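You operate a simulated robot arm through the tools that you are given. There is no shell and no other tool.

You run a simulated robot arm. Do the job below in one go: nothing can be reset, and whatever is moved stays where it is left.

Task
Tighten both disc stand bolts and dot each with the blue marker.
Fine: tighten before you dot; put the marker back.
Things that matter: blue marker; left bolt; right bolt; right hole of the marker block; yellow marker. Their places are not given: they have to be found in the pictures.

Only the result counts: the job must be done as asked and must still hold three seconds after the hand-in. Knocking over, shifting, dropping, spilling or breaking anything else fails it.

Robot
A 7-joint arm with a fingered hand, fixed in place. Base frame: the origin is on the floor under the middle of its stand, x ahead of it, y to its left, z up; the work surface is at about z = 820. Units: mm, rad, N and s.
With the tool pointing down near the work surface it reaches from about 180 to 640 mm from the base axis. Its first joint turns from -2.007 to 2.007 rad. Payload 3.1 kg.
The tool frame sits at the grasp point between the pads (the TCP): z along the fingers, y along the line on which they close. The tips reach 22 mm beyond it. The gripper opens to 112 mm; its body begins 60 mm behind the TCP. The gripper is a hand of 3 fingers: y runs from the thumb to the fingers, the wrist lies at [0, 0, -218] in the tool frame.
Orientation is that of the tool frame in the base frame, as a unit quaternion [w, x, y, z]. With the fingers straight down and closing along the base's y, the tool's x points along the base's -x, its y along +y and its z along -z.

Tools
- The arm moves only by the tool nudge_tool. Its arguments are lists of equal length, an entry for each row: "dp": the shift along the base's x, y, z in m, a list of three; "turn": the turn, a rotation vector about the base's x, y, z in rad, a list of three. In form: {"dp": [[tx, ty, tz], ...], "turn": [[wx, wy, wz], ...]}. A call has 1 to 20 rows; each row is the pose to reach, as a shift and turn from the pose commanded when the call began. Rows are played at 5 a second. More than 50 mm and 0.15 rad between two rows, and nothing of the call is played. A pose out of reach is approached as far as the arm can. The call stops where the force on the tool passes 40 N (or 10 N more than at its start, if that is more) or the arm is blocked; 0.2 s more then pass. In this call time passes only in rows, and 0.2 s behind the last. The reply holds the time, the measured pose of the TCP, the force on the tool along the base axes, the opening and the grip force, in the units named above and with some noise, with the torque about the TCP (base axes, N m) and any sound that the robot's microphone picked up.
- Cameras (640 x 400 px; columns grow to the right, rows downward): "scene" is fixed at [228.6, 660.9, 1454.8]; the picture's right is [-1.00, 0.04, 0.00], its down [0.03, 0.82, -0.57] and it looks along [-0.02, -0.57, -0.82] (base axes); focal length 304 px, centre (320, 200). "wrist" rides on the gripper at [66, 3, -80] in the tool frame; the picture's right is [-0.05, 1.00, 0.00], its down [-0.77, -0.04, -0.64] and it looks along [-0.63, -0.03, 0.77] (tool axes); focal length 275 px, centre (320, 200).
- snapshot(camera): a new picture of that camera. No time passes.
- lift_body(by): slides the trunk up (or, below 0, down) by that many mm; the arm rides with it, the base frame stays. It gives what a move gives, with no picture.
- curl_fingers(finger1, finger2, thumb_bend): sets how far each is bent, from 0 (flat) to 100 (curled in); at 30 the hand is open as for a grip, at 70 the pads meet at the TCP. One left out holds its place. A second passes; each finger stops where it meets its share of the squeeze, and holds until it gets a number again. It is the only way to open and close the hand. It gives what a move gives, with no picture; readings hold the bend of each and the force on the fingers (four entries, about 0 where the hand has none), thumb and palm.
- measure_at(camera, pixels): for up to 12 pixels [column, row] of the newest picture of that camera ("zoom" is the newest enlarged one), the place [x, y, z] in the base frame of the surface seen there, good to about 3 mm, but the place of the scene camera against the robot may be out by one fixed shift of up to 18 mm in any direction. No time passes.
- close_up(camera, box): a new picture of the part [left, top, right, bottom] of that camera's present view, enlarged. No time passes.
- close_job(): hands the job in; it is judged then, once.

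Unless the task says otherwise, let go and move clear before handing in.

The tools are called after "Emit:" as name(argument=value, ...) on one line, values as JSON. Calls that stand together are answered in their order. nudge_tool: Moves the arm, as the interface text tells. Its arguments: {"type":"object","properties":{"dp":{"type":"array","items":{"type":"array","items":{"type":"number"}}},"turn":{"type":"array","items":{"type":"array","items":{"type":"number"}}}},"required":["dp","turn"]} The other tools are called the same way: lift_body (by) moves the trunk up or down; curl_fingers (finger1, finger2, thumb_bend) moves the fingers one by one; snapshot (camera) takes a picture; measure_at (camera, pixels) gives the place of the surface under pixels of a picture; close_up (camera, box) takes an enlarged picture of a part of a camera's view; close_job () hands the job in.

At the start:

```text
time: 0.0
tcp_pos: [31.3, 370.9, 1175.0]
tool_rot: [-0.001, 0.0, 1.0, 0.0]
ft_force: [0.1, -0.5, 0.0]
moment: [-0.01, 0.01, 0.02]
finger_gap: 112.0
finger_force: 0.0
shape: jaw
bend: [30.0, 30.0, 30.0]
finger forces: [0.1, 0.1, 0.0, 0.0, 0.0, 0.0]
trunk travel left (down, up): [-825.0, 165.0]
```

scene: 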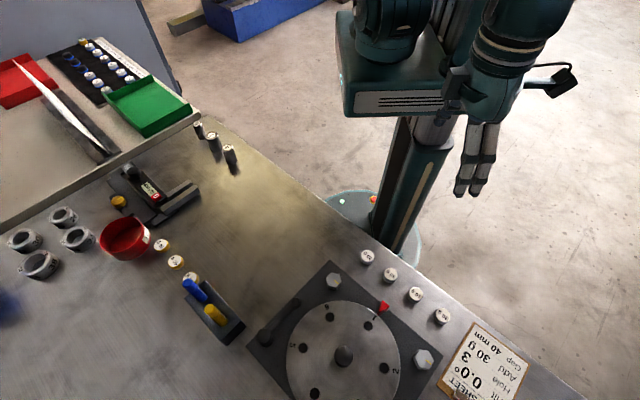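
wrist: 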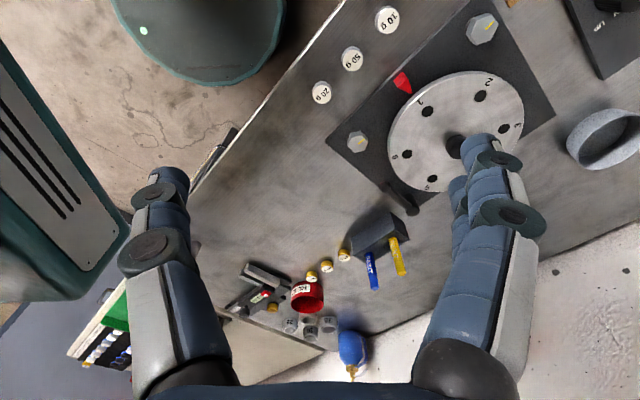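

The scene shows a disc stand with two hex bolts (around pixels [334,280] and [424,358]) and a marker block near [213,310] with blue and yellow markers. I'll zoom in and measure these spots.

Emit:
close_up(camera="scene", box=[160, 240, 480, 400])

Emit:
close_up(camera="wrist", box=[300, 0, 620, 300])

Emit:
measure_at(camera="scene", pixels=[[334, 280], [424, 358], [344, 356], [196, 290], [214, 314], [230, 330], [194, 310], [220, 338], [310, 300], [270, 330], [372, 370], [150, 350]])

Emit:
measure_at(camera="wrist", pixels=[[357, 141], [482, 29], [456, 147], [373, 255], [398, 245], [374, 285], [402, 270], [380, 235], [405, 205], [300, 200], [345, 170], [420, 110]])

```text
2.00 times, centred on (320, 320) of scene
```

zoom: 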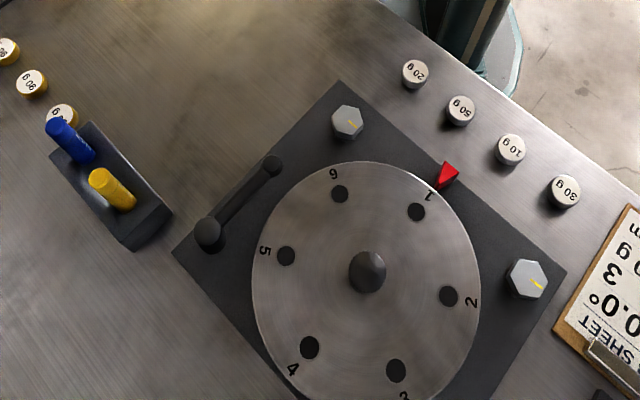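

```text
1.33 times, centred on (460, 150) of wrist
```

zoom: 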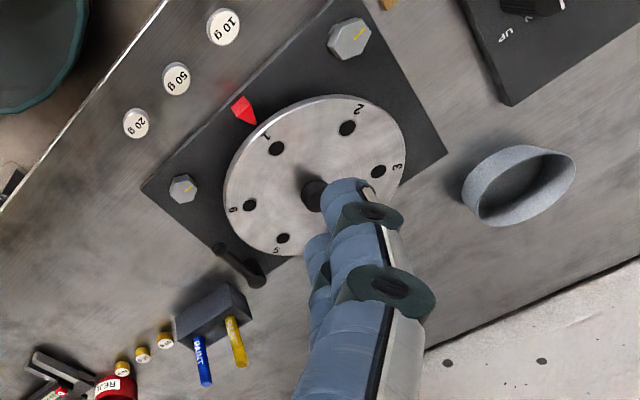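

```text
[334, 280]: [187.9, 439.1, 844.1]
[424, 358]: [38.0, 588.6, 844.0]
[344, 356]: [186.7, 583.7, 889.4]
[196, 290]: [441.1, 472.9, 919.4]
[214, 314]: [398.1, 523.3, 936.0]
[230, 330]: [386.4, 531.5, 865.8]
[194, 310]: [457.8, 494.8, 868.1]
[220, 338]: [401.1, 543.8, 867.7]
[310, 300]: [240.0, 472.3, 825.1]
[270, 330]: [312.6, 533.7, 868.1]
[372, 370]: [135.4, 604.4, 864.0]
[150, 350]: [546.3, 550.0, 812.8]
```

```text
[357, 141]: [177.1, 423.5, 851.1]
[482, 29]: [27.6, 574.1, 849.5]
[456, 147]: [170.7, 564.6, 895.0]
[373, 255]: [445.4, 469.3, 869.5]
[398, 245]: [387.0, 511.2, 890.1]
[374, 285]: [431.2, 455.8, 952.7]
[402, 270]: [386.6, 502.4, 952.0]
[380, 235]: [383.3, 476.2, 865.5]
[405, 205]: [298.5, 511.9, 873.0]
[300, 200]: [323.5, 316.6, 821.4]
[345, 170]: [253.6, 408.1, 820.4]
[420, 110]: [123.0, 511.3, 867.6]
```

The wrist and scene measurements agree up to a fixed shift of about [10, 15, -7]. The bolts are near (177, 424) and (28, 574), and the blue marker is near (431, 456). I'll zoom in closer on the bolts and the marker block.

Emit:
close_up(camera="scene", box=[310, 265, 360, 297])

Emit:
close_up(camera="scene", box=[400, 342, 450, 374])

Emit:
close_up(camera="scene", box=[170, 265, 260, 350])

Emit:
close_up(camera="wrist", box=[330, 200, 430, 300])

Emit:
close_up(camera="wrist", box=[330, 110, 390, 170])

Emit:
close_up(camera="wrist", box=[450, 0, 530, 60])

```text
12.50 times, centred on (335, 281) of scene
```

zoom: 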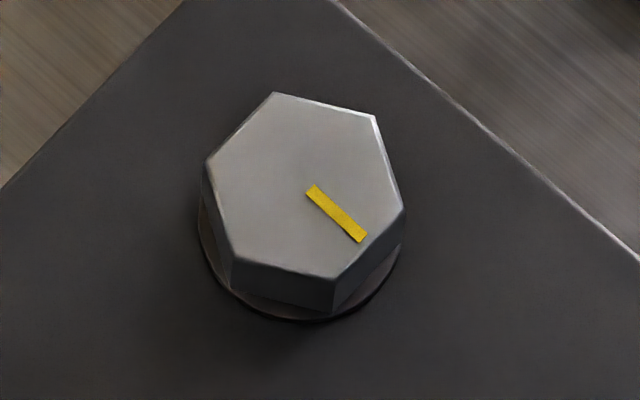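

```text
12.50 times, centred on (425, 358) of scene
```

zoom: 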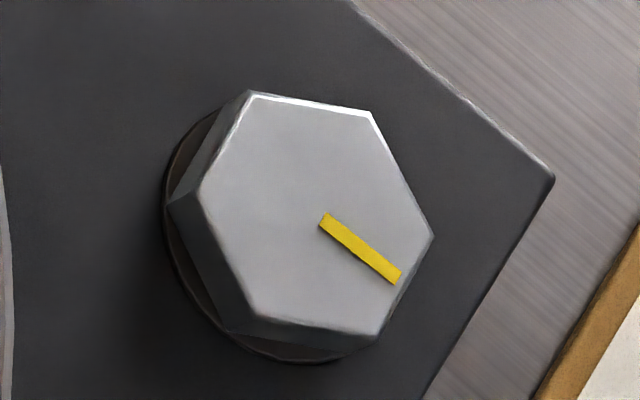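

```text
4.71 times, centred on (215, 308) of scene
```

zoom: 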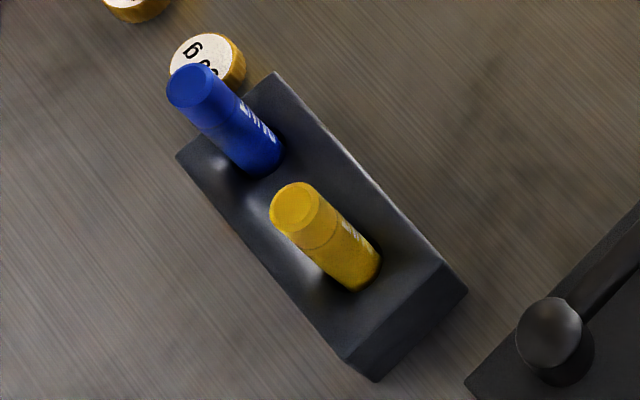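

```text
4.00 times, centred on (380, 250) of wrist
```

zoom: 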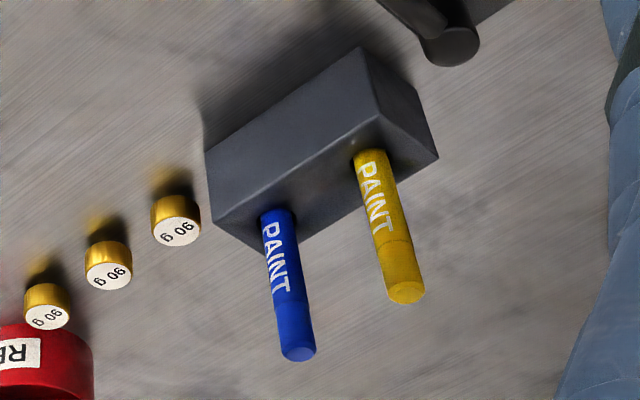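

```text
6.67 times, centred on (360, 140) of wrist
```

zoom: 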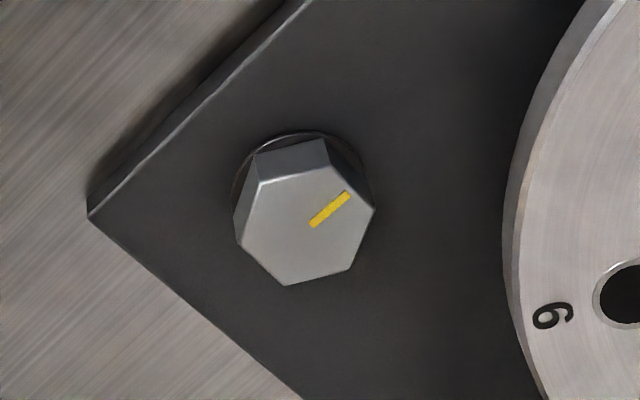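

```text
6.67 times, centred on (490, 30) of wrist
```

zoom: 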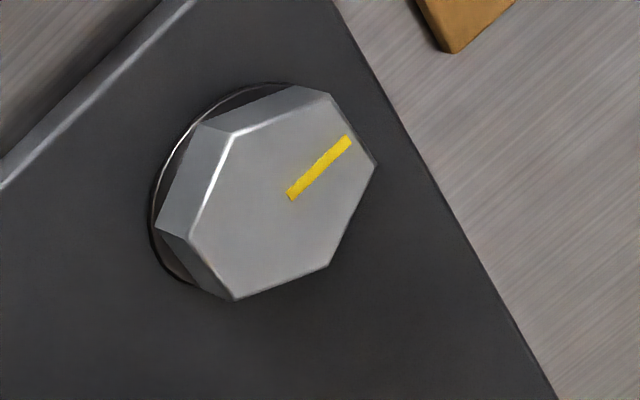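

Both bolts are plain hex heads, each with a yellow witness stripe and no reference line on the plate, so I'll turn them by feel. I'm moving the hand over the nearer bolt at about (177, 424), staying high, for a better look.

Emit:
nudge_tool(dp=[[0.025, 0.01, -0.03], [0.05, 0.02, -0.06], [0.075, 0.03, -0.09], [0.1, 0.04, -0.12], [0.125, 0.048, -0.15], [0.1457, 0.053, -0.175]], turn=[[0, 0, 0], [0, 0, 0], [0, 0, 0], [0, 0, 0], [0, 0, 0], [0, 0, 0]])

Emit:
snapshot(camera="wrist")

Emit:
snapshot(camera="scene")

```text
time: 1.4
tcp_pos: [176.9, 422.7, 1000.9]
tool_rot: [-0.001, -0.001, 1.0, 0.0]
ft_force: [0.0, -0.6, 0.2]
moment: [-0.02, 0.0, 0.04]
finger_gap: 111.8
finger_force: 0.1
shape: jaw
bend: [30.0, 30.0, 30.0]
finger forces: [0.1, 0.0, 0.1, 0.0, 0.0, 0.0]
trunk travel left (down, up): [-825.0, 165.0]
```

```text
taken
```

wrist: 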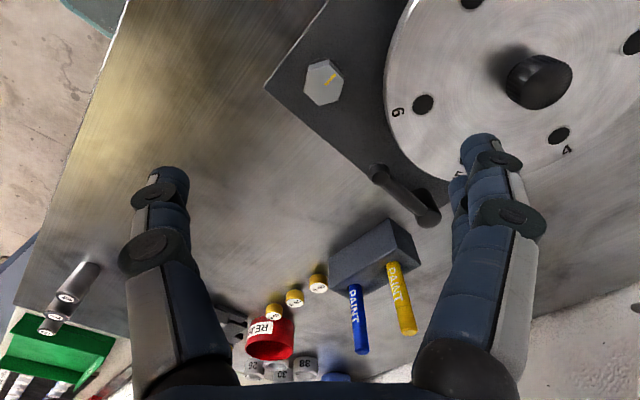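

```text
taken
```

scene: 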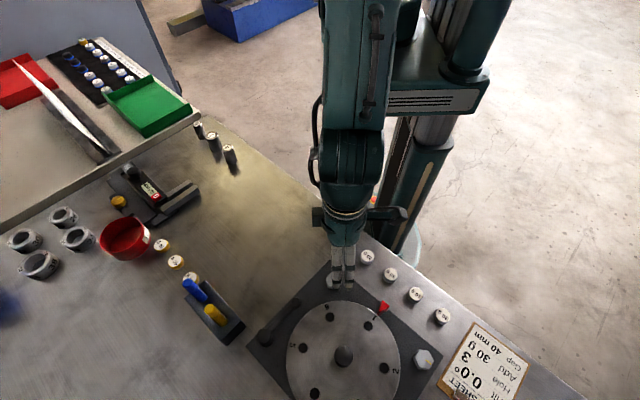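

Bolt 1 now shows near pixel [323, 82] in the wrist picture, between the fingers. I'll measure its corners, the plate, the disc edge and the markers from this nearer view.

Emit:
measure_at(camera="wrist", pixels=[[323, 82], [307, 72], [341, 80], [322, 103], [345, 110], [300, 100], [390, 100], [400, 60], [405, 130], [538, 82], [380, 175], [425, 212]])

Emit:
measure_at(camera="wrist", pixels=[[360, 348], [410, 328], [354, 290], [392, 268], [340, 265], [375, 240], [345, 285], [405, 240], [330, 262], [480, 150], [430, 150], [160, 180]])

Emit:
close_up(camera="wrist", box=[270, 40, 400, 130])

Emit:
close_up(camera="wrist", box=[320, 200, 440, 370])

```text
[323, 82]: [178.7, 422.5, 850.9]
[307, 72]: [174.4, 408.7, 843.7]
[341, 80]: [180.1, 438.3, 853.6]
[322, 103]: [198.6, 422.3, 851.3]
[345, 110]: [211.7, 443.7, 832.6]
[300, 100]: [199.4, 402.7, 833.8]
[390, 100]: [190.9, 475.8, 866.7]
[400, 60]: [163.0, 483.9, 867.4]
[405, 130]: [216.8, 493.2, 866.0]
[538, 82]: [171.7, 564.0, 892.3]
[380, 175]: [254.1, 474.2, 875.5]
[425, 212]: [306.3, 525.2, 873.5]
```

```text
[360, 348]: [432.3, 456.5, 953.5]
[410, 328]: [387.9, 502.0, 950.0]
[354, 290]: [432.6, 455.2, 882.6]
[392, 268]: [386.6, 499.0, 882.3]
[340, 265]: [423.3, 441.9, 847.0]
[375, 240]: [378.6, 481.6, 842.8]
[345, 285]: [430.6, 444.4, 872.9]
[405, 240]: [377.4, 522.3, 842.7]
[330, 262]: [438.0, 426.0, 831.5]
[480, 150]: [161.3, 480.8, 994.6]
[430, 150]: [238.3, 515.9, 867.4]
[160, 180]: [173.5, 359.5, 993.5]
```

```text
4.44 times, centred on (335, 85) of wrist
```

zoom: 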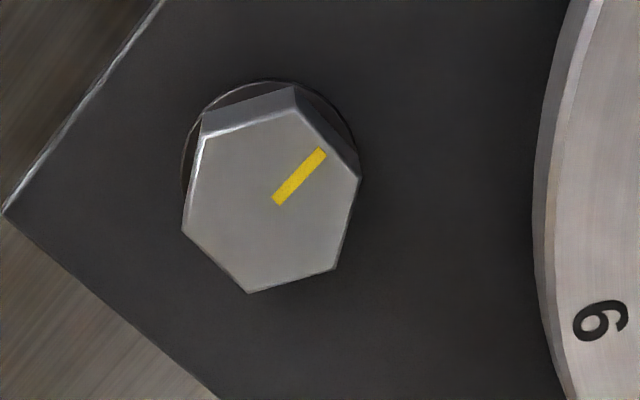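

```text
2.35 times, centred on (380, 285) of wrist
```

zoom: 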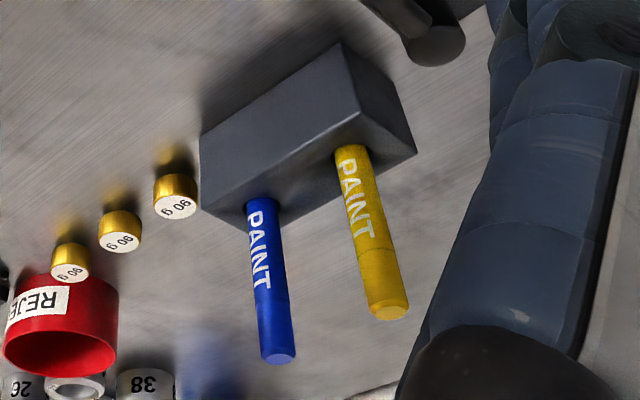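

The bolt 1 centre works out at about (180, 424, 851) with hex flats about 29 mm apart. I need to know the shape of the fingers next to the disc edge, so I'll zoom in on the hand.

Emit:
close_up(camera="scene", box=[300, 200, 420, 320])

Emit:
close_up(camera="wrist", box=[400, 110, 560, 270])

Emit:
close_up(camera="wrist", box=[100, 140, 260, 300])

```text
3.33 times, centred on (360, 260) of scene
```

zoom: 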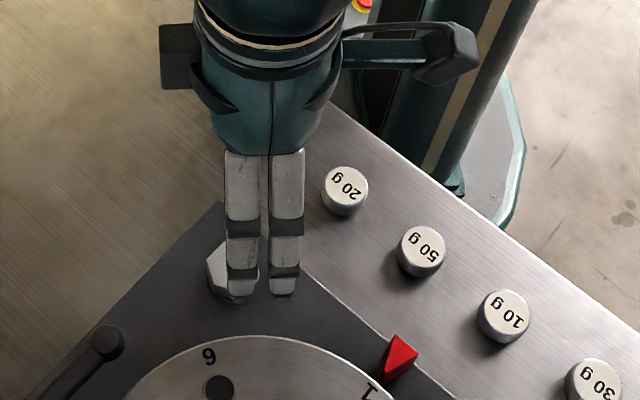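

```text
2.50 times, centred on (480, 190) of wrist
```

zoom: 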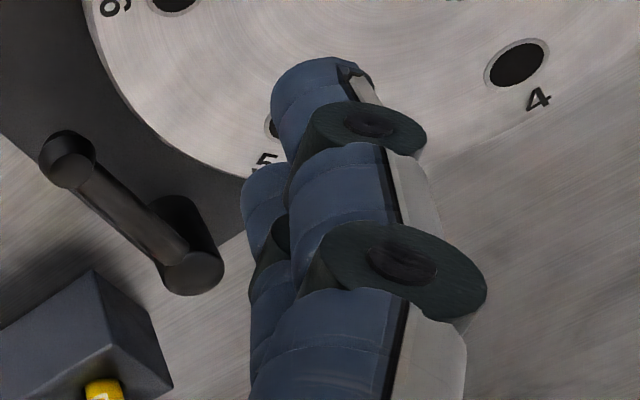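

```text
2.50 times, centred on (180, 220) of wrist
```

zoom: 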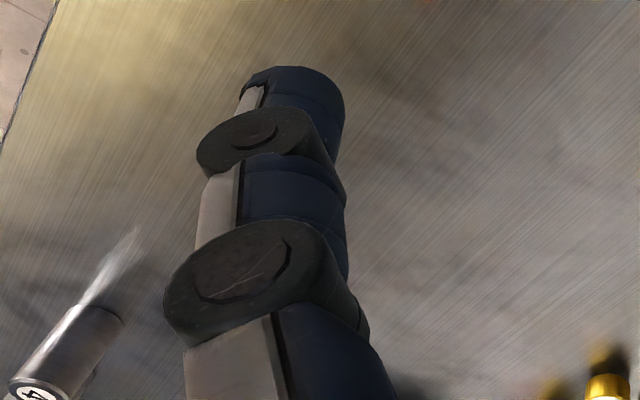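

The two fingers sit side by side, each about 16 mm wide, and the disc edge is about 40 mm from bolt 1. It's safest to close along base x there, with the fingers toward -x, so I'll test the wrist's yaw range at this safe height by turning about +106°.

Emit:
nudge_tool(dp=[[0.003, 0.001, 0], [0.003, 0.001, 0], [0.003, 0.001, 0], [0.003, 0.001, 0], [0.003, 0.001, 0], [0.003, 0.001, 0], [0.003, 0.001, 0], [0.003, 0.001, 0], [0.003, 0.001, 0], [0.003, 0.001, 0], [0.003, 0.001, 0], [0.003, 0.001, 0], [0.003, 0.001, 0]], turn=[[0, 0, 0.14], [0, 0, 0.28], [0, 0, 0.42], [0, 0, 0.56], [0, 0, 0.7], [0, 0, 0.84], [0, 0, 0.98], [0, 0, 1.12], [0, 0, 1.26], [0, 0, 1.4], [0, 0, 1.54], [0, 0, 1.7], [0, 0, 1.85]])

Emit:
snapshot(camera="wrist")

Emit:
snapshot(camera="scene")

```text
refused: row 12 steps farther than a row can; nothing moved
```

```text
taken
```

wrist: 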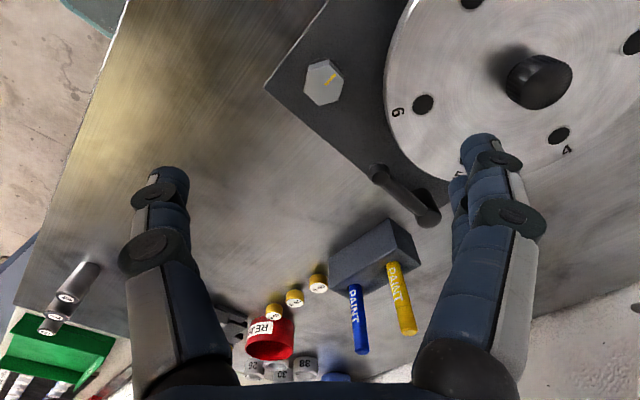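

```text
taken
```

scene: 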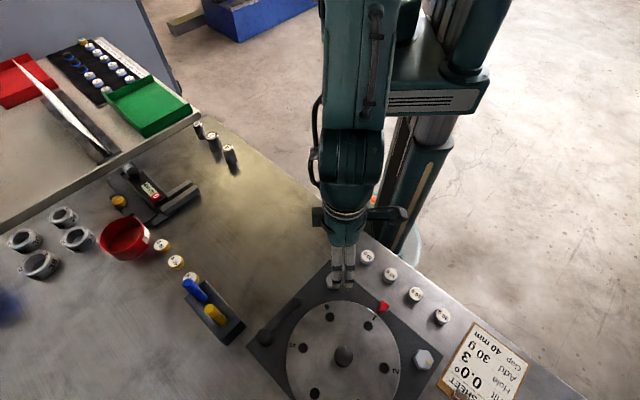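

The call was refused because row 12 stepped 0.16 rad, and nothing moved. I'll repeat the yaw test with even 0.1425 rad steps.

Emit:
nudge_tool(dp=[[0.003, 0.001, 0], [0.003, 0.001, 0], [0.003, 0.001, 0], [0.003, 0.001, 0], [0.003, 0.001, 0], [0.003, 0.001, 0], [0.003, 0.001, 0], [0.003, 0.001, 0], [0.003, 0.001, 0], [0.003, 0.001, 0], [0.003, 0.001, 0], [0.003, 0.001, 0], [0.003, 0.001, 0]], turn=[[0, 0, 0.142], [0, 0, 0.284], [0, 0, 0.426], [0, 0, 0.568], [0, 0, 0.71], [0, 0, 0.852], [0, 0, 0.994], [0, 0, 1.136], [0, 0, 1.278], [0, 0, 1.42], [0, 0, 1.562], [0, 0, 1.704], [0, 0, 1.846]])

Emit:
snapshot(camera="wrist")

Emit:
snapshot(camera="scene")

```text
time: 4.2
tcp_pos: [180.2, 423.9, 999.5]
tool_rot: [0.0, 0.798, -0.602, 0.0]
ft_force: [-1.6, 0.7, -0.3]
moment: [0.01, -0.02, -0.03]
finger_gap: 111.7
finger_force: 0.0
shape: jaw
bend: [30.0, 30.0, 30.0]
finger forces: [0.0, 0.0, 0.0, 0.0, 0.1, 0.0]
trunk travel left (down, up): [-825.0, 165.0]
```

```text
taken
```

wrist: 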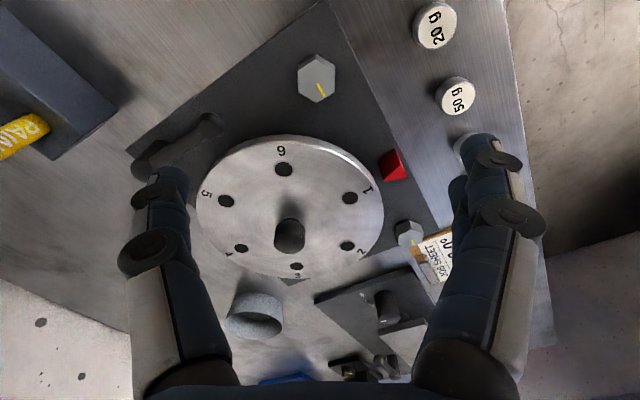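

```text
taken
```

scene: 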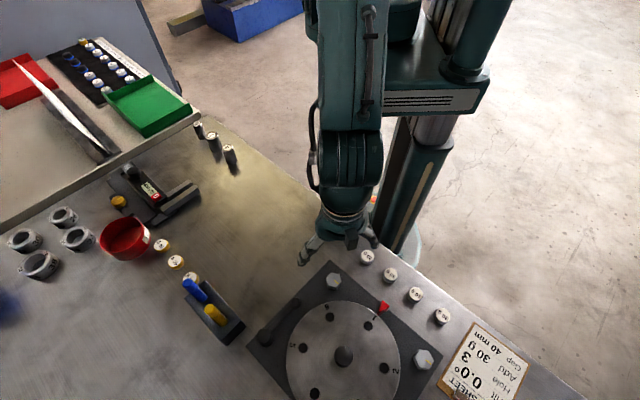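

The wrist reached +106° without trouble, and bolt 1 (pixel [316, 78]) now shows its flats square to the finger closing line. I'll zoom in to fix its centre and angle and check the disc clearance.

Emit:
close_up(camera="wrist", box=[276, 40, 356, 120])

Emit:
measure_at(camera="wrist", pixels=[[316, 78], [300, 70], [333, 70], [317, 100], [317, 57], [300, 120], [280, 138], [285, 152], [289, 225], [392, 165], [200, 130], [330, 138]])

```text
5.00 times, centred on (316, 80) of wrist
```

zoom: 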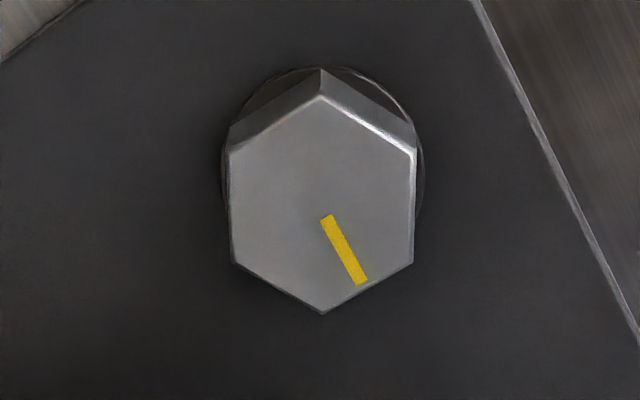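

```text
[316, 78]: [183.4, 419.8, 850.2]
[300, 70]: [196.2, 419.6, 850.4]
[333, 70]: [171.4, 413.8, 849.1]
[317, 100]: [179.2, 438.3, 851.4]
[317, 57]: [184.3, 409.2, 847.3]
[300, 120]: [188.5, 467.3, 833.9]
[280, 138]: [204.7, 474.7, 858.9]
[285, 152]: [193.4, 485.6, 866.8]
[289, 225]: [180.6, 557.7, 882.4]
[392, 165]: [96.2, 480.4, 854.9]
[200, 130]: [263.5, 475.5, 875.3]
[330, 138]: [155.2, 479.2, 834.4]
```

The hex is square to the fingers, and its centre comes out at about (182, 424). Before going lower I'll partly close the hand to shrink its footprint, then check how the fingers look and where the nearby weights and lever are.

Emit:
curl_fingers(finger1=50, finger2=50, thumb_bend=50)

Emit:
snapshot(camera="wrist")

Emit:
measure_at(camera="wrist", pixels=[[434, 25], [455, 95], [392, 165], [388, 155], [210, 125], [150, 165], [405, 230], [285, 185]])

Emit:
close_up(camera="scene", box=[280, 200, 400, 300])

```text
time: 5.2
tcp_pos: [179.4, 424.7, 998.3]
tool_rot: [-0.001, 0.798, -0.603, 0.0]
ft_force: [-0.7, -0.3, 0.4]
moment: [-0.02, -0.02, 0.0]
finger_gap: 55.6
finger_force: 0.0
shape: fingers
bend: [50.0, 50.0, 50.0]
finger forces: [0.0, 0.0, 0.1, 0.1, 0.1, 0.0]
trunk travel left (down, up): [-825.0, 165.0]
```

```text
taken
```

wrist: 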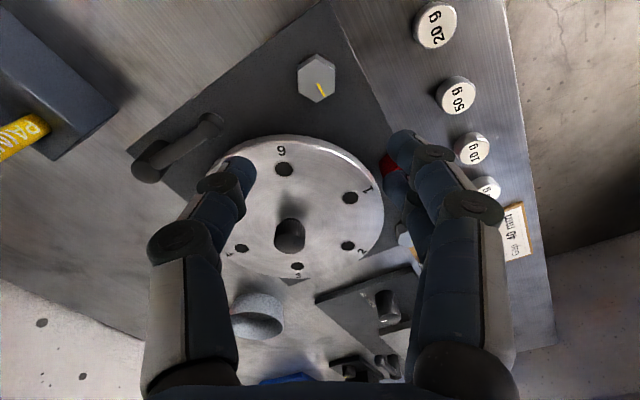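

```text
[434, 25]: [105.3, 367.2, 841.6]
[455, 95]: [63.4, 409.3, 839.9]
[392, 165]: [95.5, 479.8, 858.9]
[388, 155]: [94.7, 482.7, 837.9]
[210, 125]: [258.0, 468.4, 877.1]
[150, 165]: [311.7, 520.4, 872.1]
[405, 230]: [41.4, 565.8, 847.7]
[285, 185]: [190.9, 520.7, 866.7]
```

```text
4.00 times, centred on (340, 250) of scene
```

zoom: 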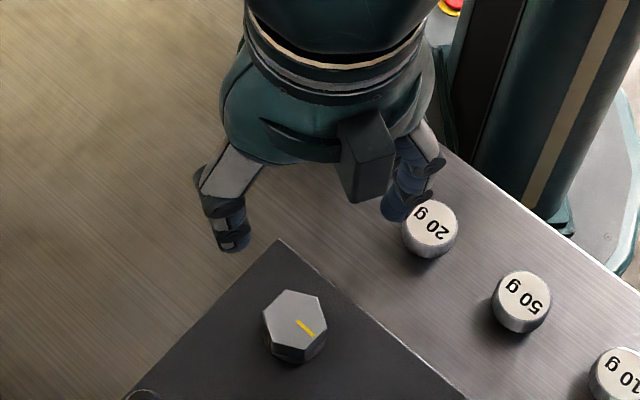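

The hand is at 55.6 mm gap and the finger line clears the weights and the lever knob. I'm lowering 100 mm over bolt 1 and will look again to centre precisely.

Emit:
nudge_tool(dp=[[0.001, 0, -0.03], [0.002, 0, -0.06], [0.002, 0, -0.085], [0.002, 0, -0.1]], turn=[[0, 0, 0], [0, 0, 0], [0, 0, 0], [0, 0, 0]])

Emit:
snapshot(camera="wrist")

Emit:
close_up(camera="wrist", box=[240, 70, 400, 190])

Emit:
close_up(camera="scene", box=[280, 220, 400, 320])

```text
time: 6.2
tcp_pos: [180.8, 423.9, 899.5]
tool_rot: [0.001, 0.797, -0.603, 0.0]
ft_force: [0.0, 0.4, 0.3]
moment: [0.02, 0.01, 0.04]
finger_gap: 56.0
finger_force: 0.0
shape: fingers
bend: [50.0, 50.0, 50.0]
finger forces: [0.0, 0.1, 0.0, 0.1, 0.0, 0.0]
trunk travel left (down, up): [-825.0, 165.0]
```

```text
taken
```

wrist: 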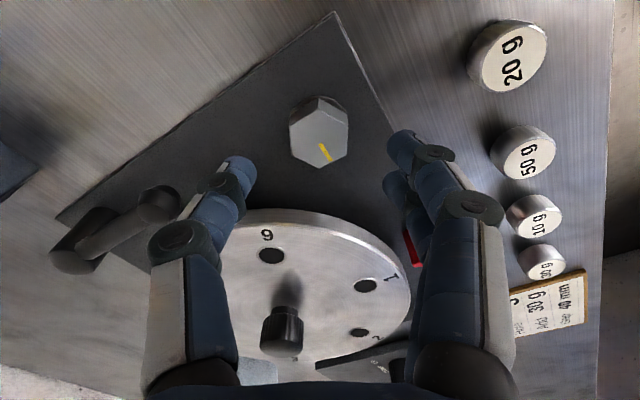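

```text
3.33 times, centred on (320, 130) of wrist
```

zoom: 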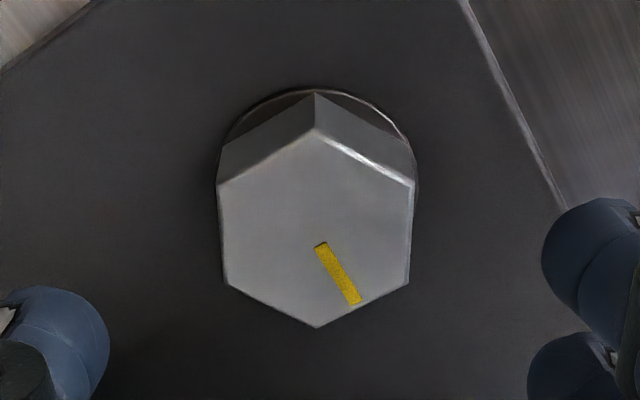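

```text
4.00 times, centred on (340, 270) of scene
```

zoom: 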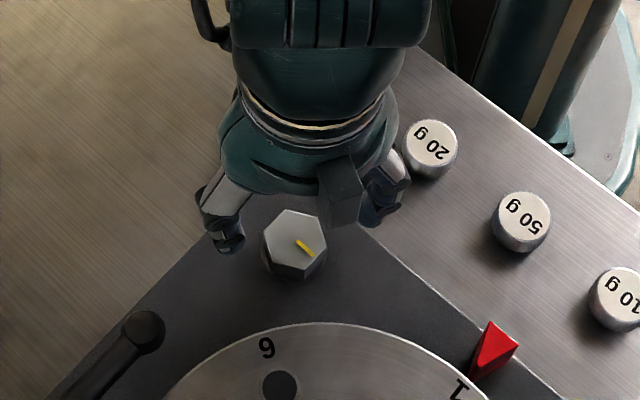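

Bolt 1 is nearly centred between the thumb and fingers; its hex centre is at about pixel [318, 141]. I'll measure that point against the fingertips and plate before descending.

Emit:
measure_at(camera="wrist", pixels=[[318, 141], [318, 138], [320, 143], [292, 140], [346, 140], [319, 166], [319, 112], [240, 170], [402, 145], [395, 185], [300, 190], [345, 195]])

```text
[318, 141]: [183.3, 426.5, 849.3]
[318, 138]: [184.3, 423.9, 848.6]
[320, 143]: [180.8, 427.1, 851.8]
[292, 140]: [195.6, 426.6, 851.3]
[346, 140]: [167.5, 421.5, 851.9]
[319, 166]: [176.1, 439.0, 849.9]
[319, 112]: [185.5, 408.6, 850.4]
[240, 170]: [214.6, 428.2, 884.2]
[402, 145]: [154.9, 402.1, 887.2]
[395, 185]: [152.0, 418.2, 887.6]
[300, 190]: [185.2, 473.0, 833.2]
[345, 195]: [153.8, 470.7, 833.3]
```

Averaging the flats and corners puts the centre at about (182, 424.5), which is already under the tool, and the plate is at z of about 833. I'm descending 40 mm so the tips end about 5 mm above the plate, alongside the head.

Emit:
nudge_tool(dp=[[0, 0, -0.012], [0, 0, -0.024], [0, 0, -0.034], [0, 0, -0.04]], turn=[[0, 0, 0], [0, 0, 0], [0, 0, 0], [0, 0, 0]])

Emit:
snapshot(camera="wrist")

Emit:
close_up(camera="scene", box=[290, 240, 390, 320])

```text
time: 7.2
tcp_pos: [181.6, 425.2, 860.4]
tool_rot: [0.001, 0.797, -0.603, 0.0]
ft_force: [0.1, 0.5, 1.4]
moment: [0.03, 0.01, -0.04]
finger_gap: 55.6
finger_force: 0.9
shape: fingers
bend: [50.0, 50.0, 50.0]
finger forces: [0.0, 1.1, 0.0, 0.0, 0.5, 0.0]
trunk travel left (down, up): [-825.0, 165.0]
```

```text
taken
```

wrist: 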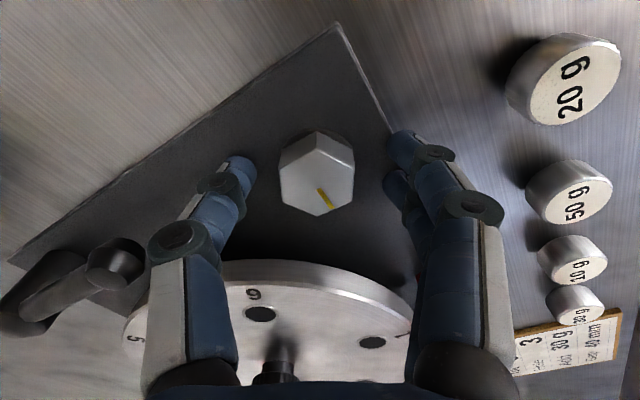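

```text
5.00 times, centred on (340, 280) of scene
```

zoom: 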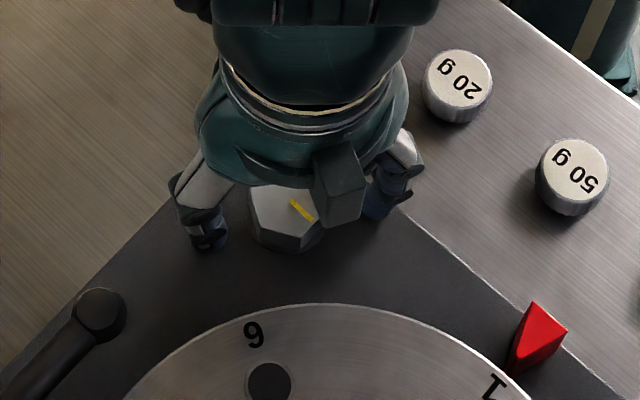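

The reading shows a 1.1 N touch on one finger and 0.5 N on the thumb, so a tip may be just brushing the plate. I'll raise 3 mm and see if it clears.

Emit:
nudge_tool(dp=[[0, 0, 0.003]], turn=[[0, 0, 0]])

```text
time: 7.6
tcp_pos: [180.5, 423.9, 861.5]
tool_rot: [0.0, 0.798, -0.602, -0.001]
ft_force: [0.3, -0.5, -0.6]
moment: [0.0, 0.01, -0.01]
finger_gap: 55.7
finger_force: 0.1
shape: fingers
bend: [50.0, 50.0, 50.0]
finger forces: [0.0, 0.1, 0.1, 0.0, 0.0, 0.0]
trunk travel left (down, up): [-825.0, 165.0]
```

The touch is gone at about z 863, so the tips are just clear of the plate. I'm closing all three digits on the bolt head now.

Emit:
curl_fingers(finger1=70, finger2=70, thumb_bend=70)

Emit:
snapshot(camera="wrist")

```text
time: 8.6
tcp_pos: [181.9, 424.7, 863.0]
tool_rot: [0.001, 0.798, -0.603, 0.001]
ft_force: [0.1, -1.0, -2.9]
moment: [-0.06, -0.03, 0.02]
finger_gap: 25.2
finger_force: 9.8
shape: fingers
bend: [63.0, 62.0, 64.0]
finger forces: [4.9, 5.1, 0.0, 0.1, 10.3, 0.0]
trunk travel left (down, up): [-825.0, 165.0]
```

```text
taken
```

wrist: 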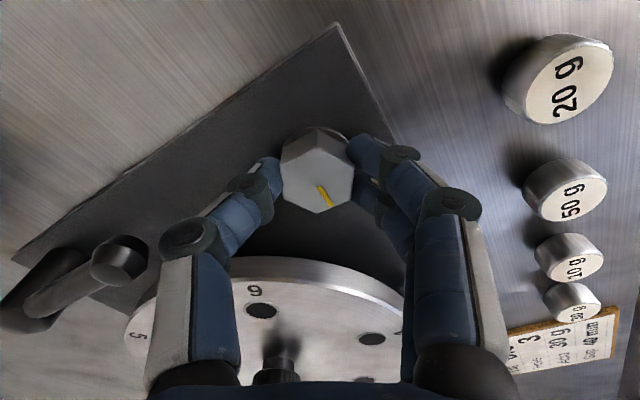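

The grip is even at about 5 + 5 N against 10 N, with the pads on opposite flats. I'm turning clockwise a little and watching the torque and the stripe.

Emit:
nudge_tool(dp=[[0, 0, 0], [0, 0, 0], [0, 0, 0]], turn=[[0, 0, -0.06], [0, 0, -0.12], [0, 0, -0.18]])

Emit:
snapshot(camera="wrist")

Emit:
close_up(camera="scene", box=[310, 260, 370, 310])

```text
time: 9.4
tcp_pos: [181.7, 425.1, 862.5]
tool_rot: [0.001, 0.74, -0.672, 0.001]
ft_force: [-1.7, -1.7, -6.6]
moment: [-0.07, 0.05, 0.0]
finger_gap: 25.1
finger_force: 10.6
shape: fingers
bend: [62.0, 62.0, 64.0]
finger forces: [5.4, 5.5, 0.1, 0.0, 9.7, 0.1]
trunk travel left (down, up): [-825.0, 165.0]
```

```text
taken
```

wrist: 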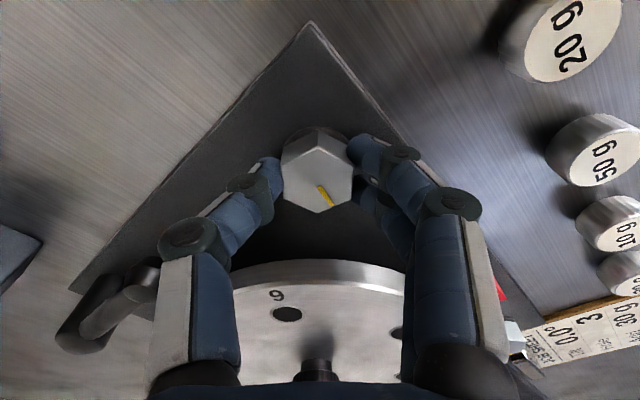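

```text
8.00 times, centred on (340, 285) of scene
```

zoom: 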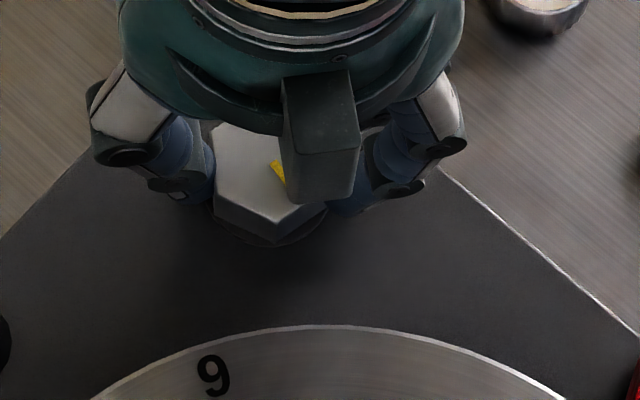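

The stripe stayed fixed relative to the hand, so the bolt turned with it and the torque is about 0, meaning it's still loose. The -6.6 N in z suggests the bolt is screwing down, so I'll keep turning clockwise and sink slightly with it.

Emit:
nudge_tool(dp=[[0, 0, -0.0003], [0, 0, -0.0006], [0, 0, -0.0009], [0, 0, -0.0012], [0, 0, -0.0012]], turn=[[0, 0, -0.06], [0, 0, -0.12], [0, 0, -0.18], [0, 0, -0.24], [0, 0, -0.3]])

Emit:
snapshot(camera="wrist")

```text
time: 10.6
tcp_pos: [181.4, 424.3, 862.0]
tool_rot: [0.0, -0.63, 0.776, 0.0]
ft_force: [-1.6, -0.3, 0.1]
moment: [0.03, 0.04, 0.01]
finger_gap: 24.6
finger_force: 10.4
shape: fingers
bend: [62.0, 62.0, 64.0]
finger forces: [5.3, 6.2, 0.1, 0.0, 9.5, 0.0]
trunk travel left (down, up): [-825.0, 165.0]
```

```text
taken
```

wrist: 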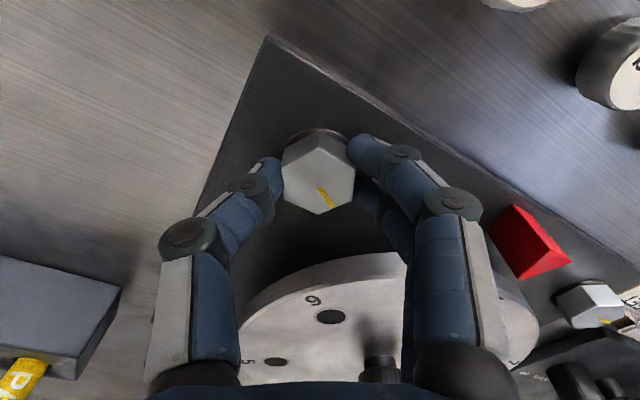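

The bolt has followed 27° with no torque yet, and the fingers still clear the disc edge. I'm continuing clockwise about 28° more.

Emit:
nudge_tool(dp=[[0, 0, 0], [0, 0, -0.0003], [0, 0, -0.0003], [0, 0, -0.0006], [0, 0, -0.0006], [0, 0, -0.0009], [0, 0, -0.0009], [0, 0, -0.001]], turn=[[0, 0, -0.06], [0, 0, -0.12], [0, 0, -0.18], [0, 0, -0.24], [0, 0, -0.3], [0, 0, -0.36], [0, 0, -0.42], [0, 0, -0.48]])

Emit:
snapshot(camera="wrist")

Emit:
close_up(camera="scene", box=[300, 250, 400, 330])

```text
time: 12.4
tcp_pos: [181.8, 425.6, 861.0]
tool_rot: [0.0, -0.428, 0.904, 0.0]
ft_force: [-1.1, 3.1, 5.4]
moment: [0.04, 0.04, 0.0]
finger_gap: 24.6
finger_force: 10.8
shape: fingers
bend: [63.0, 63.0, 65.0]
finger forces: [5.5, 6.7, 0.0, 0.0, 10.0, 0.0]
trunk travel left (down, up): [-825.0, 165.0]
```

```text
taken
```

wrist: 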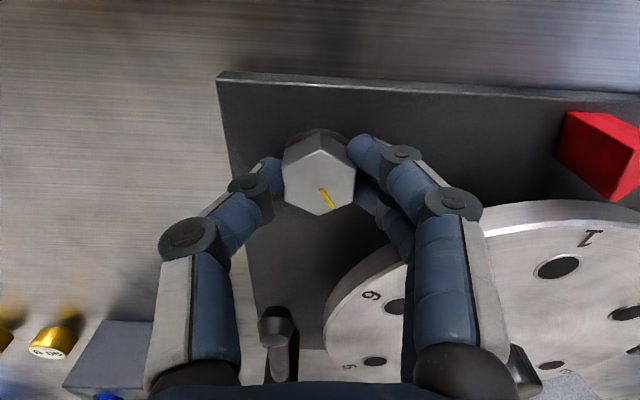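

```text
5.00 times, centred on (350, 290) of scene
```

zoom: 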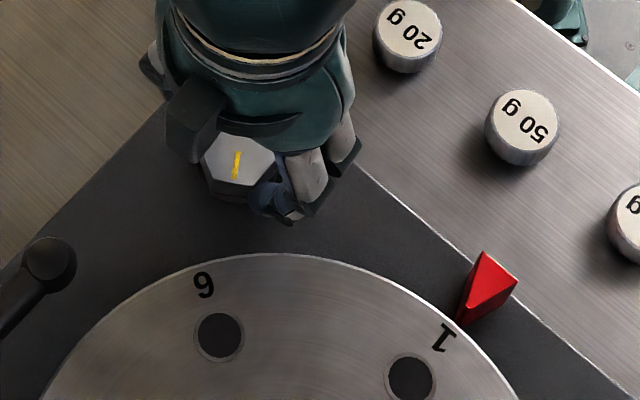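

The bolt has turned about 55° with still no resisting torque, and there is room to the disc in the zoomed scene (fingers at [280, 200], disc edge at [280, 255]). I'll measure the finger's outer side against the disc edge to see how much farther this stroke can go.

Emit:
measure_at(camera="zoom", pixels=[[355, 150], [335, 190], [300, 218], [320, 180], [290, 200], [347, 125], [250, 258], [320, 260], [238, 160], [150, 65], [380, 290]])

```text
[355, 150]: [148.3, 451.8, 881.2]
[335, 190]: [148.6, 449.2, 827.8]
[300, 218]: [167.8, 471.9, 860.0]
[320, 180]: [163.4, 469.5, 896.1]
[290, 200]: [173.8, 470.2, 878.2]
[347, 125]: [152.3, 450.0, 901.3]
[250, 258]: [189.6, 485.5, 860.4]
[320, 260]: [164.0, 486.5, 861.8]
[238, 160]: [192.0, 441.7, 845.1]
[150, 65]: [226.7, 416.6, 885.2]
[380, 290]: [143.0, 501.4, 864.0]
```

The disc edge is about 46 mm from the bolt axis and the fingers reach about 39–40 mm, so there is some margin. I'll go another 20° in small steps, holding the height, and watch for torque or side force.

Emit:
nudge_tool(dp=[[0, 0, 0], [0, 0, 0], [0, 0, 0], [0, 0, 0], [0, 0, 0], [0, 0, 0], [0, 0, 0]], turn=[[0, 0, -0.05], [0, 0, -0.1], [0, 0, -0.15], [0, 0, -0.2], [0, 0, -0.25], [0, 0, -0.3], [0, 0, -0.35]])

Emit:
snapshot(camera="wrist")

Emit:
close_up(camera="scene", box=[300, 250, 400, 330])

```text
time: 14.0
tcp_pos: [181.3, 426.1, 861.1]
tool_rot: [0.0, -0.265, 0.964, -0.001]
ft_force: [-2.1, 3.0, 6.8]
moment: [0.13, 0.03, 0.03]
finger_gap: 24.6
finger_force: 10.9
shape: fingers
bend: [63.0, 63.0, 65.0]
finger forces: [6.4, 7.0, 0.0, 0.0, 9.4, 0.0]
trunk travel left (down, up): [-825.0, 165.0]
```

```text
taken
```

wrist: 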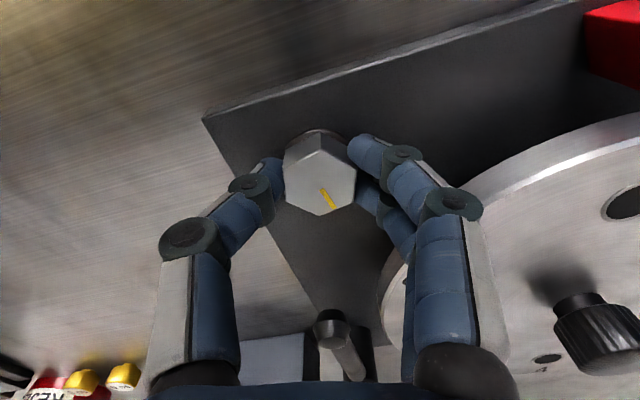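

```text
5.00 times, centred on (350, 290) of scene
```

zoom: 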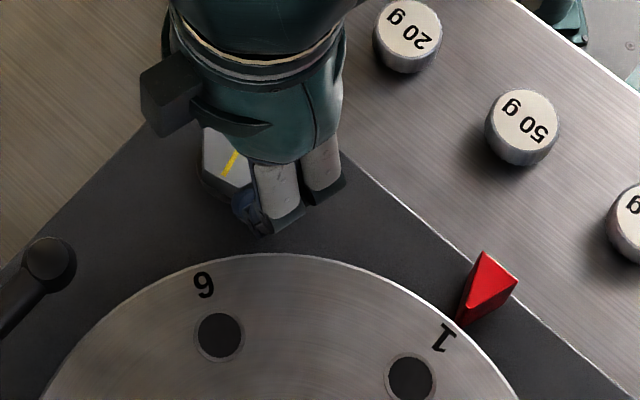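

The bolt has now followed about 75° without any resisting torque, so it's still loose. I'll release with the thumb opening wide and the fingers only slightly, then rise and re-grip.

Emit:
curl_fingers(finger1=58, finger2=58, thumb_bend=54)

Emit:
nudge_tool(dp=[[0, 0, 0.005], [0, 0, 0.015], [0, 0, 0.03], [0, 0, 0.042]], turn=[[0, 0, 0], [0, 0, 0], [0, 0, 0], [0, 0, 0]])

Emit:
snapshot(camera="wrist")

Emit:
close_up(camera="wrist", box=[240, 70, 400, 190])

```text
time: 15.0
tcp_pos: [182.0, 424.8, 860.6]
tool_rot: [0.0, -0.266, 0.964, 0.0]
ft_force: [0.8, 0.3, 0.5]
moment: [0.0, -0.01, 0.02]
finger_gap: 38.8
finger_force: 0.1
shape: fingers
bend: [57.0, 57.0, 54.0]
finger forces: [0.0, 0.0, 0.0, 0.0, 0.0, 0.1]
trunk travel left (down, up): [-825.0, 165.0]
```

```text
time: 16.0
tcp_pos: [181.9, 424.5, 902.2]
tool_rot: [0.0, -0.265, 0.964, 0.0]
ft_force: [0.0, 0.1, 0.0]
moment: [0.02, 0.0, -0.01]
finger_gap: 39.1
finger_force: 0.0
shape: fingers
bend: [57.0, 57.0, 54.0]
finger forces: [0.0, 0.0, 0.0, 0.0, 0.0, 0.0]
trunk travel left (down, up): [-825.0, 165.0]
```

```text
taken
```

wrist: 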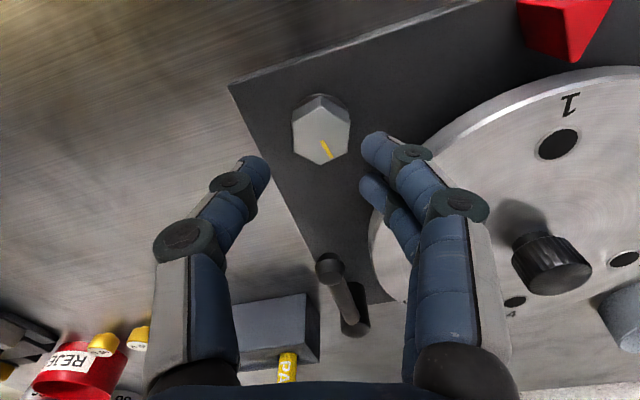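

```text
3.33 times, centred on (320, 130) of wrist
```

zoom: 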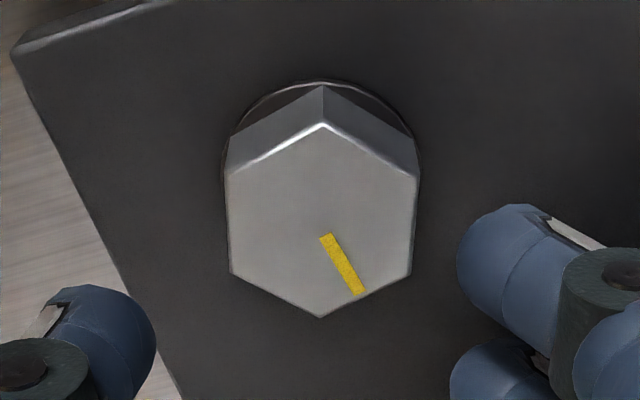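

The bolt is unharmed and still square to the hand. I'll try turning the hand back two hex faces (+120°) at this height to give a longer stroke, and see if the wrist reaches it.

Emit:
nudge_tool(dp=[[0, 0, 0.008], [0, 0, 0.008], [0, 0, 0.008], [0, 0, 0.008], [0, 0, 0.008], [0, 0, 0.008], [0, 0, 0.008], [0, 0, 0.008], [0, 0, 0.008], [0, 0, 0.008], [0, 0, 0.008], [0, 0, 0.008], [0, 0, 0.008], [0, 0, 0.008], [0, 0, 0.008]], turn=[[0, 0, 0.1396], [0, 0, 0.2792], [0, 0, 0.4188], [0, 0, 0.5584], [0, 0, 0.698], [0, 0, 0.8376], [0, 0, 0.9772], [0, 0, 1.1168], [0, 0, 1.2564], [0, 0, 1.396], [0, 0, 1.5356], [0, 0, 1.6752], [0, 0, 1.8148], [0, 0, 1.9544], [0, 0, 2.094]])

Emit:
snapshot(camera="wrist")

Emit:
close_up(camera="wrist", box=[240, 70, 400, 190])

Emit:
close_up(camera="scene", box=[300, 230, 400, 310])

```text
time: 19.2
tcp_pos: [181.9, 424.0, 910.9]
tool_rot: [-0.001, 0.968, -0.252, 0.0]
ft_force: [-0.1, -0.5, -0.7]
moment: [-0.05, 0.0, -0.02]
finger_gap: 39.1
finger_force: 0.1
shape: fingers
bend: [57.0, 57.0, 54.0]
finger forces: [0.0, 0.1, 0.0, 0.0, 0.0, 0.0]
trunk travel left (down, up): [-825.0, 165.0]
```

```text
taken
```

wrist: 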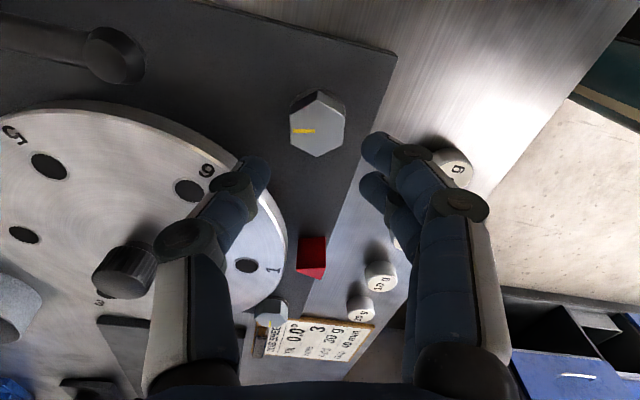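

```text
3.33 times, centred on (320, 130) of wrist
```

zoom: 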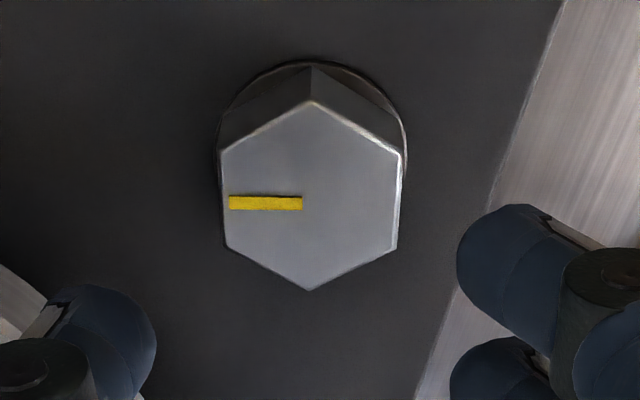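

```text
5.00 times, centred on (350, 270) of scene
```

zoom: 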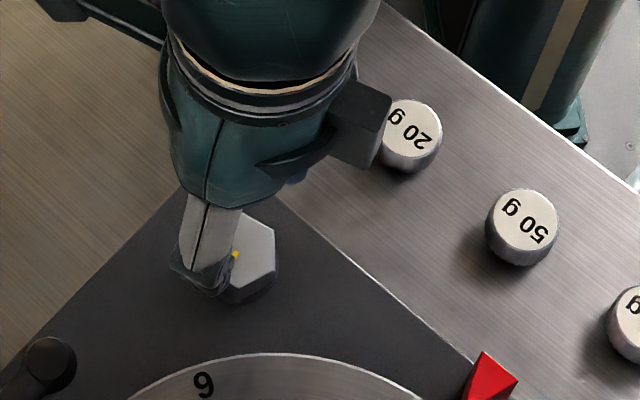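

The wrist reached the +120° start, and comparing the two views puts the bolt axis about 1 mm farther in +y than the tool. I'll correct that and descend to grip height.

Emit:
nudge_tool(dp=[[0, 0.001, -0.012], [0, 0.001, -0.024], [0, 0.001, -0.034], [0, 0.001, -0.042], [0, 0.001, -0.0485]], turn=[[0, 0, 0], [0, 0, 0], [0, 0, 0], [0, 0, 0], [0, 0, 0]])

Emit:
snapshot(camera="wrist")

Emit:
close_up(camera="scene", box=[300, 240, 400, 320])

```text
time: 20.4
tcp_pos: [182.1, 425.5, 862.1]
tool_rot: [0.0, 0.967, -0.253, 0.0]
ft_force: [0.9, 0.7, 0.0]
moment: [-0.01, 0.01, 0.02]
finger_gap: 39.0
finger_force: 0.1
shape: fingers
bend: [57.0, 57.0, 54.0]
finger forces: [0.1, 0.0, 0.1, 0.0, 0.0, 0.0]
trunk travel left (down, up): [-825.0, 165.0]
```

```text
taken
```

wrist: 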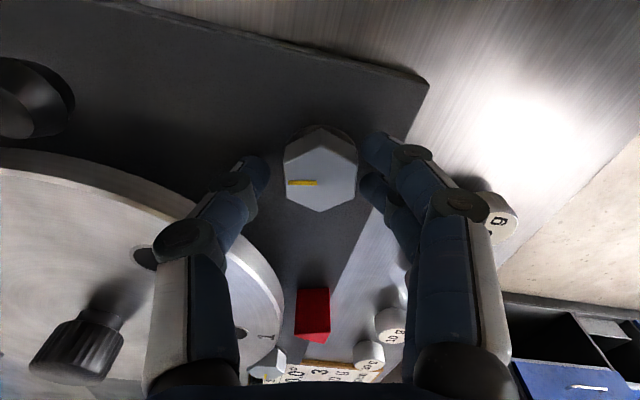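

```text
5.00 times, centred on (350, 280) of scene
```

zoom: 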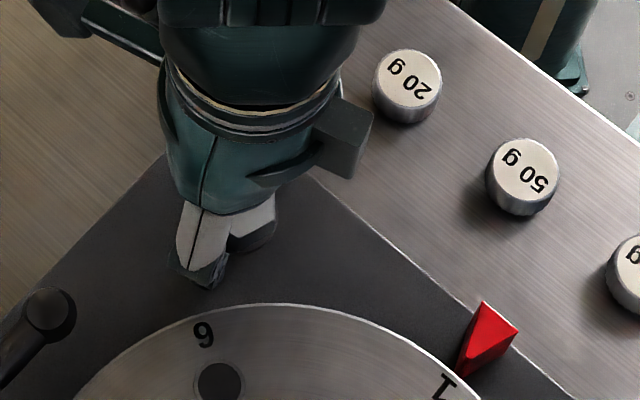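

The fingers straddle the head with no contact force and the thumb clears the disc edge. I'm closing the grip again.

Emit:
curl_fingers(finger1=70, finger2=70, thumb_bend=70)

Emit:
nudge_tool(dp=[[0, 0, 0], [0, 0, 0], [0, 0, 0], [0, 0, 0], [0, 0, 0], [0, 0, 0]], turn=[[0, 0, -0.06], [0, 0, -0.12], [0, 0, -0.18], [0, 0, -0.24], [0, 0, -0.3], [0, 0, -0.36]])

Emit:
snapshot(camera="wrist")

```text
time: 21.4
tcp_pos: [182.2, 426.2, 861.4]
tool_rot: [0.001, 0.967, -0.254, 0.001]
ft_force: [-1.2, -3.0, -5.9]
moment: [-0.09, 0.0, 0.02]
finger_gap: 25.2
finger_force: 10.8
shape: fingers
bend: [62.0, 62.0, 64.0]
finger forces: [6.0, 6.0, 0.1, 0.0, 9.0, 0.0]
trunk travel left (down, up): [-825.0, 165.0]
```

```text
time: 22.8
tcp_pos: [181.0, 427.4, 862.2]
tool_rot: [0.0, 0.907, -0.422, 0.0]
ft_force: [-1.4, -1.2, -4.3]
moment: [-0.07, 0.05, 0.05]
finger_gap: 25.2
finger_force: 8.9
shape: fingers
bend: [62.0, 62.0, 64.0]
finger forces: [5.5, 4.0, 0.0, 0.0, 8.8, 0.1]
trunk travel left (down, up): [-825.0, 165.0]
```

```text
taken
```

wrist: 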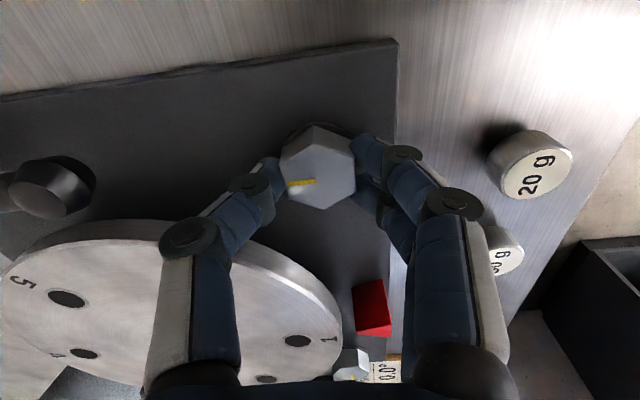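

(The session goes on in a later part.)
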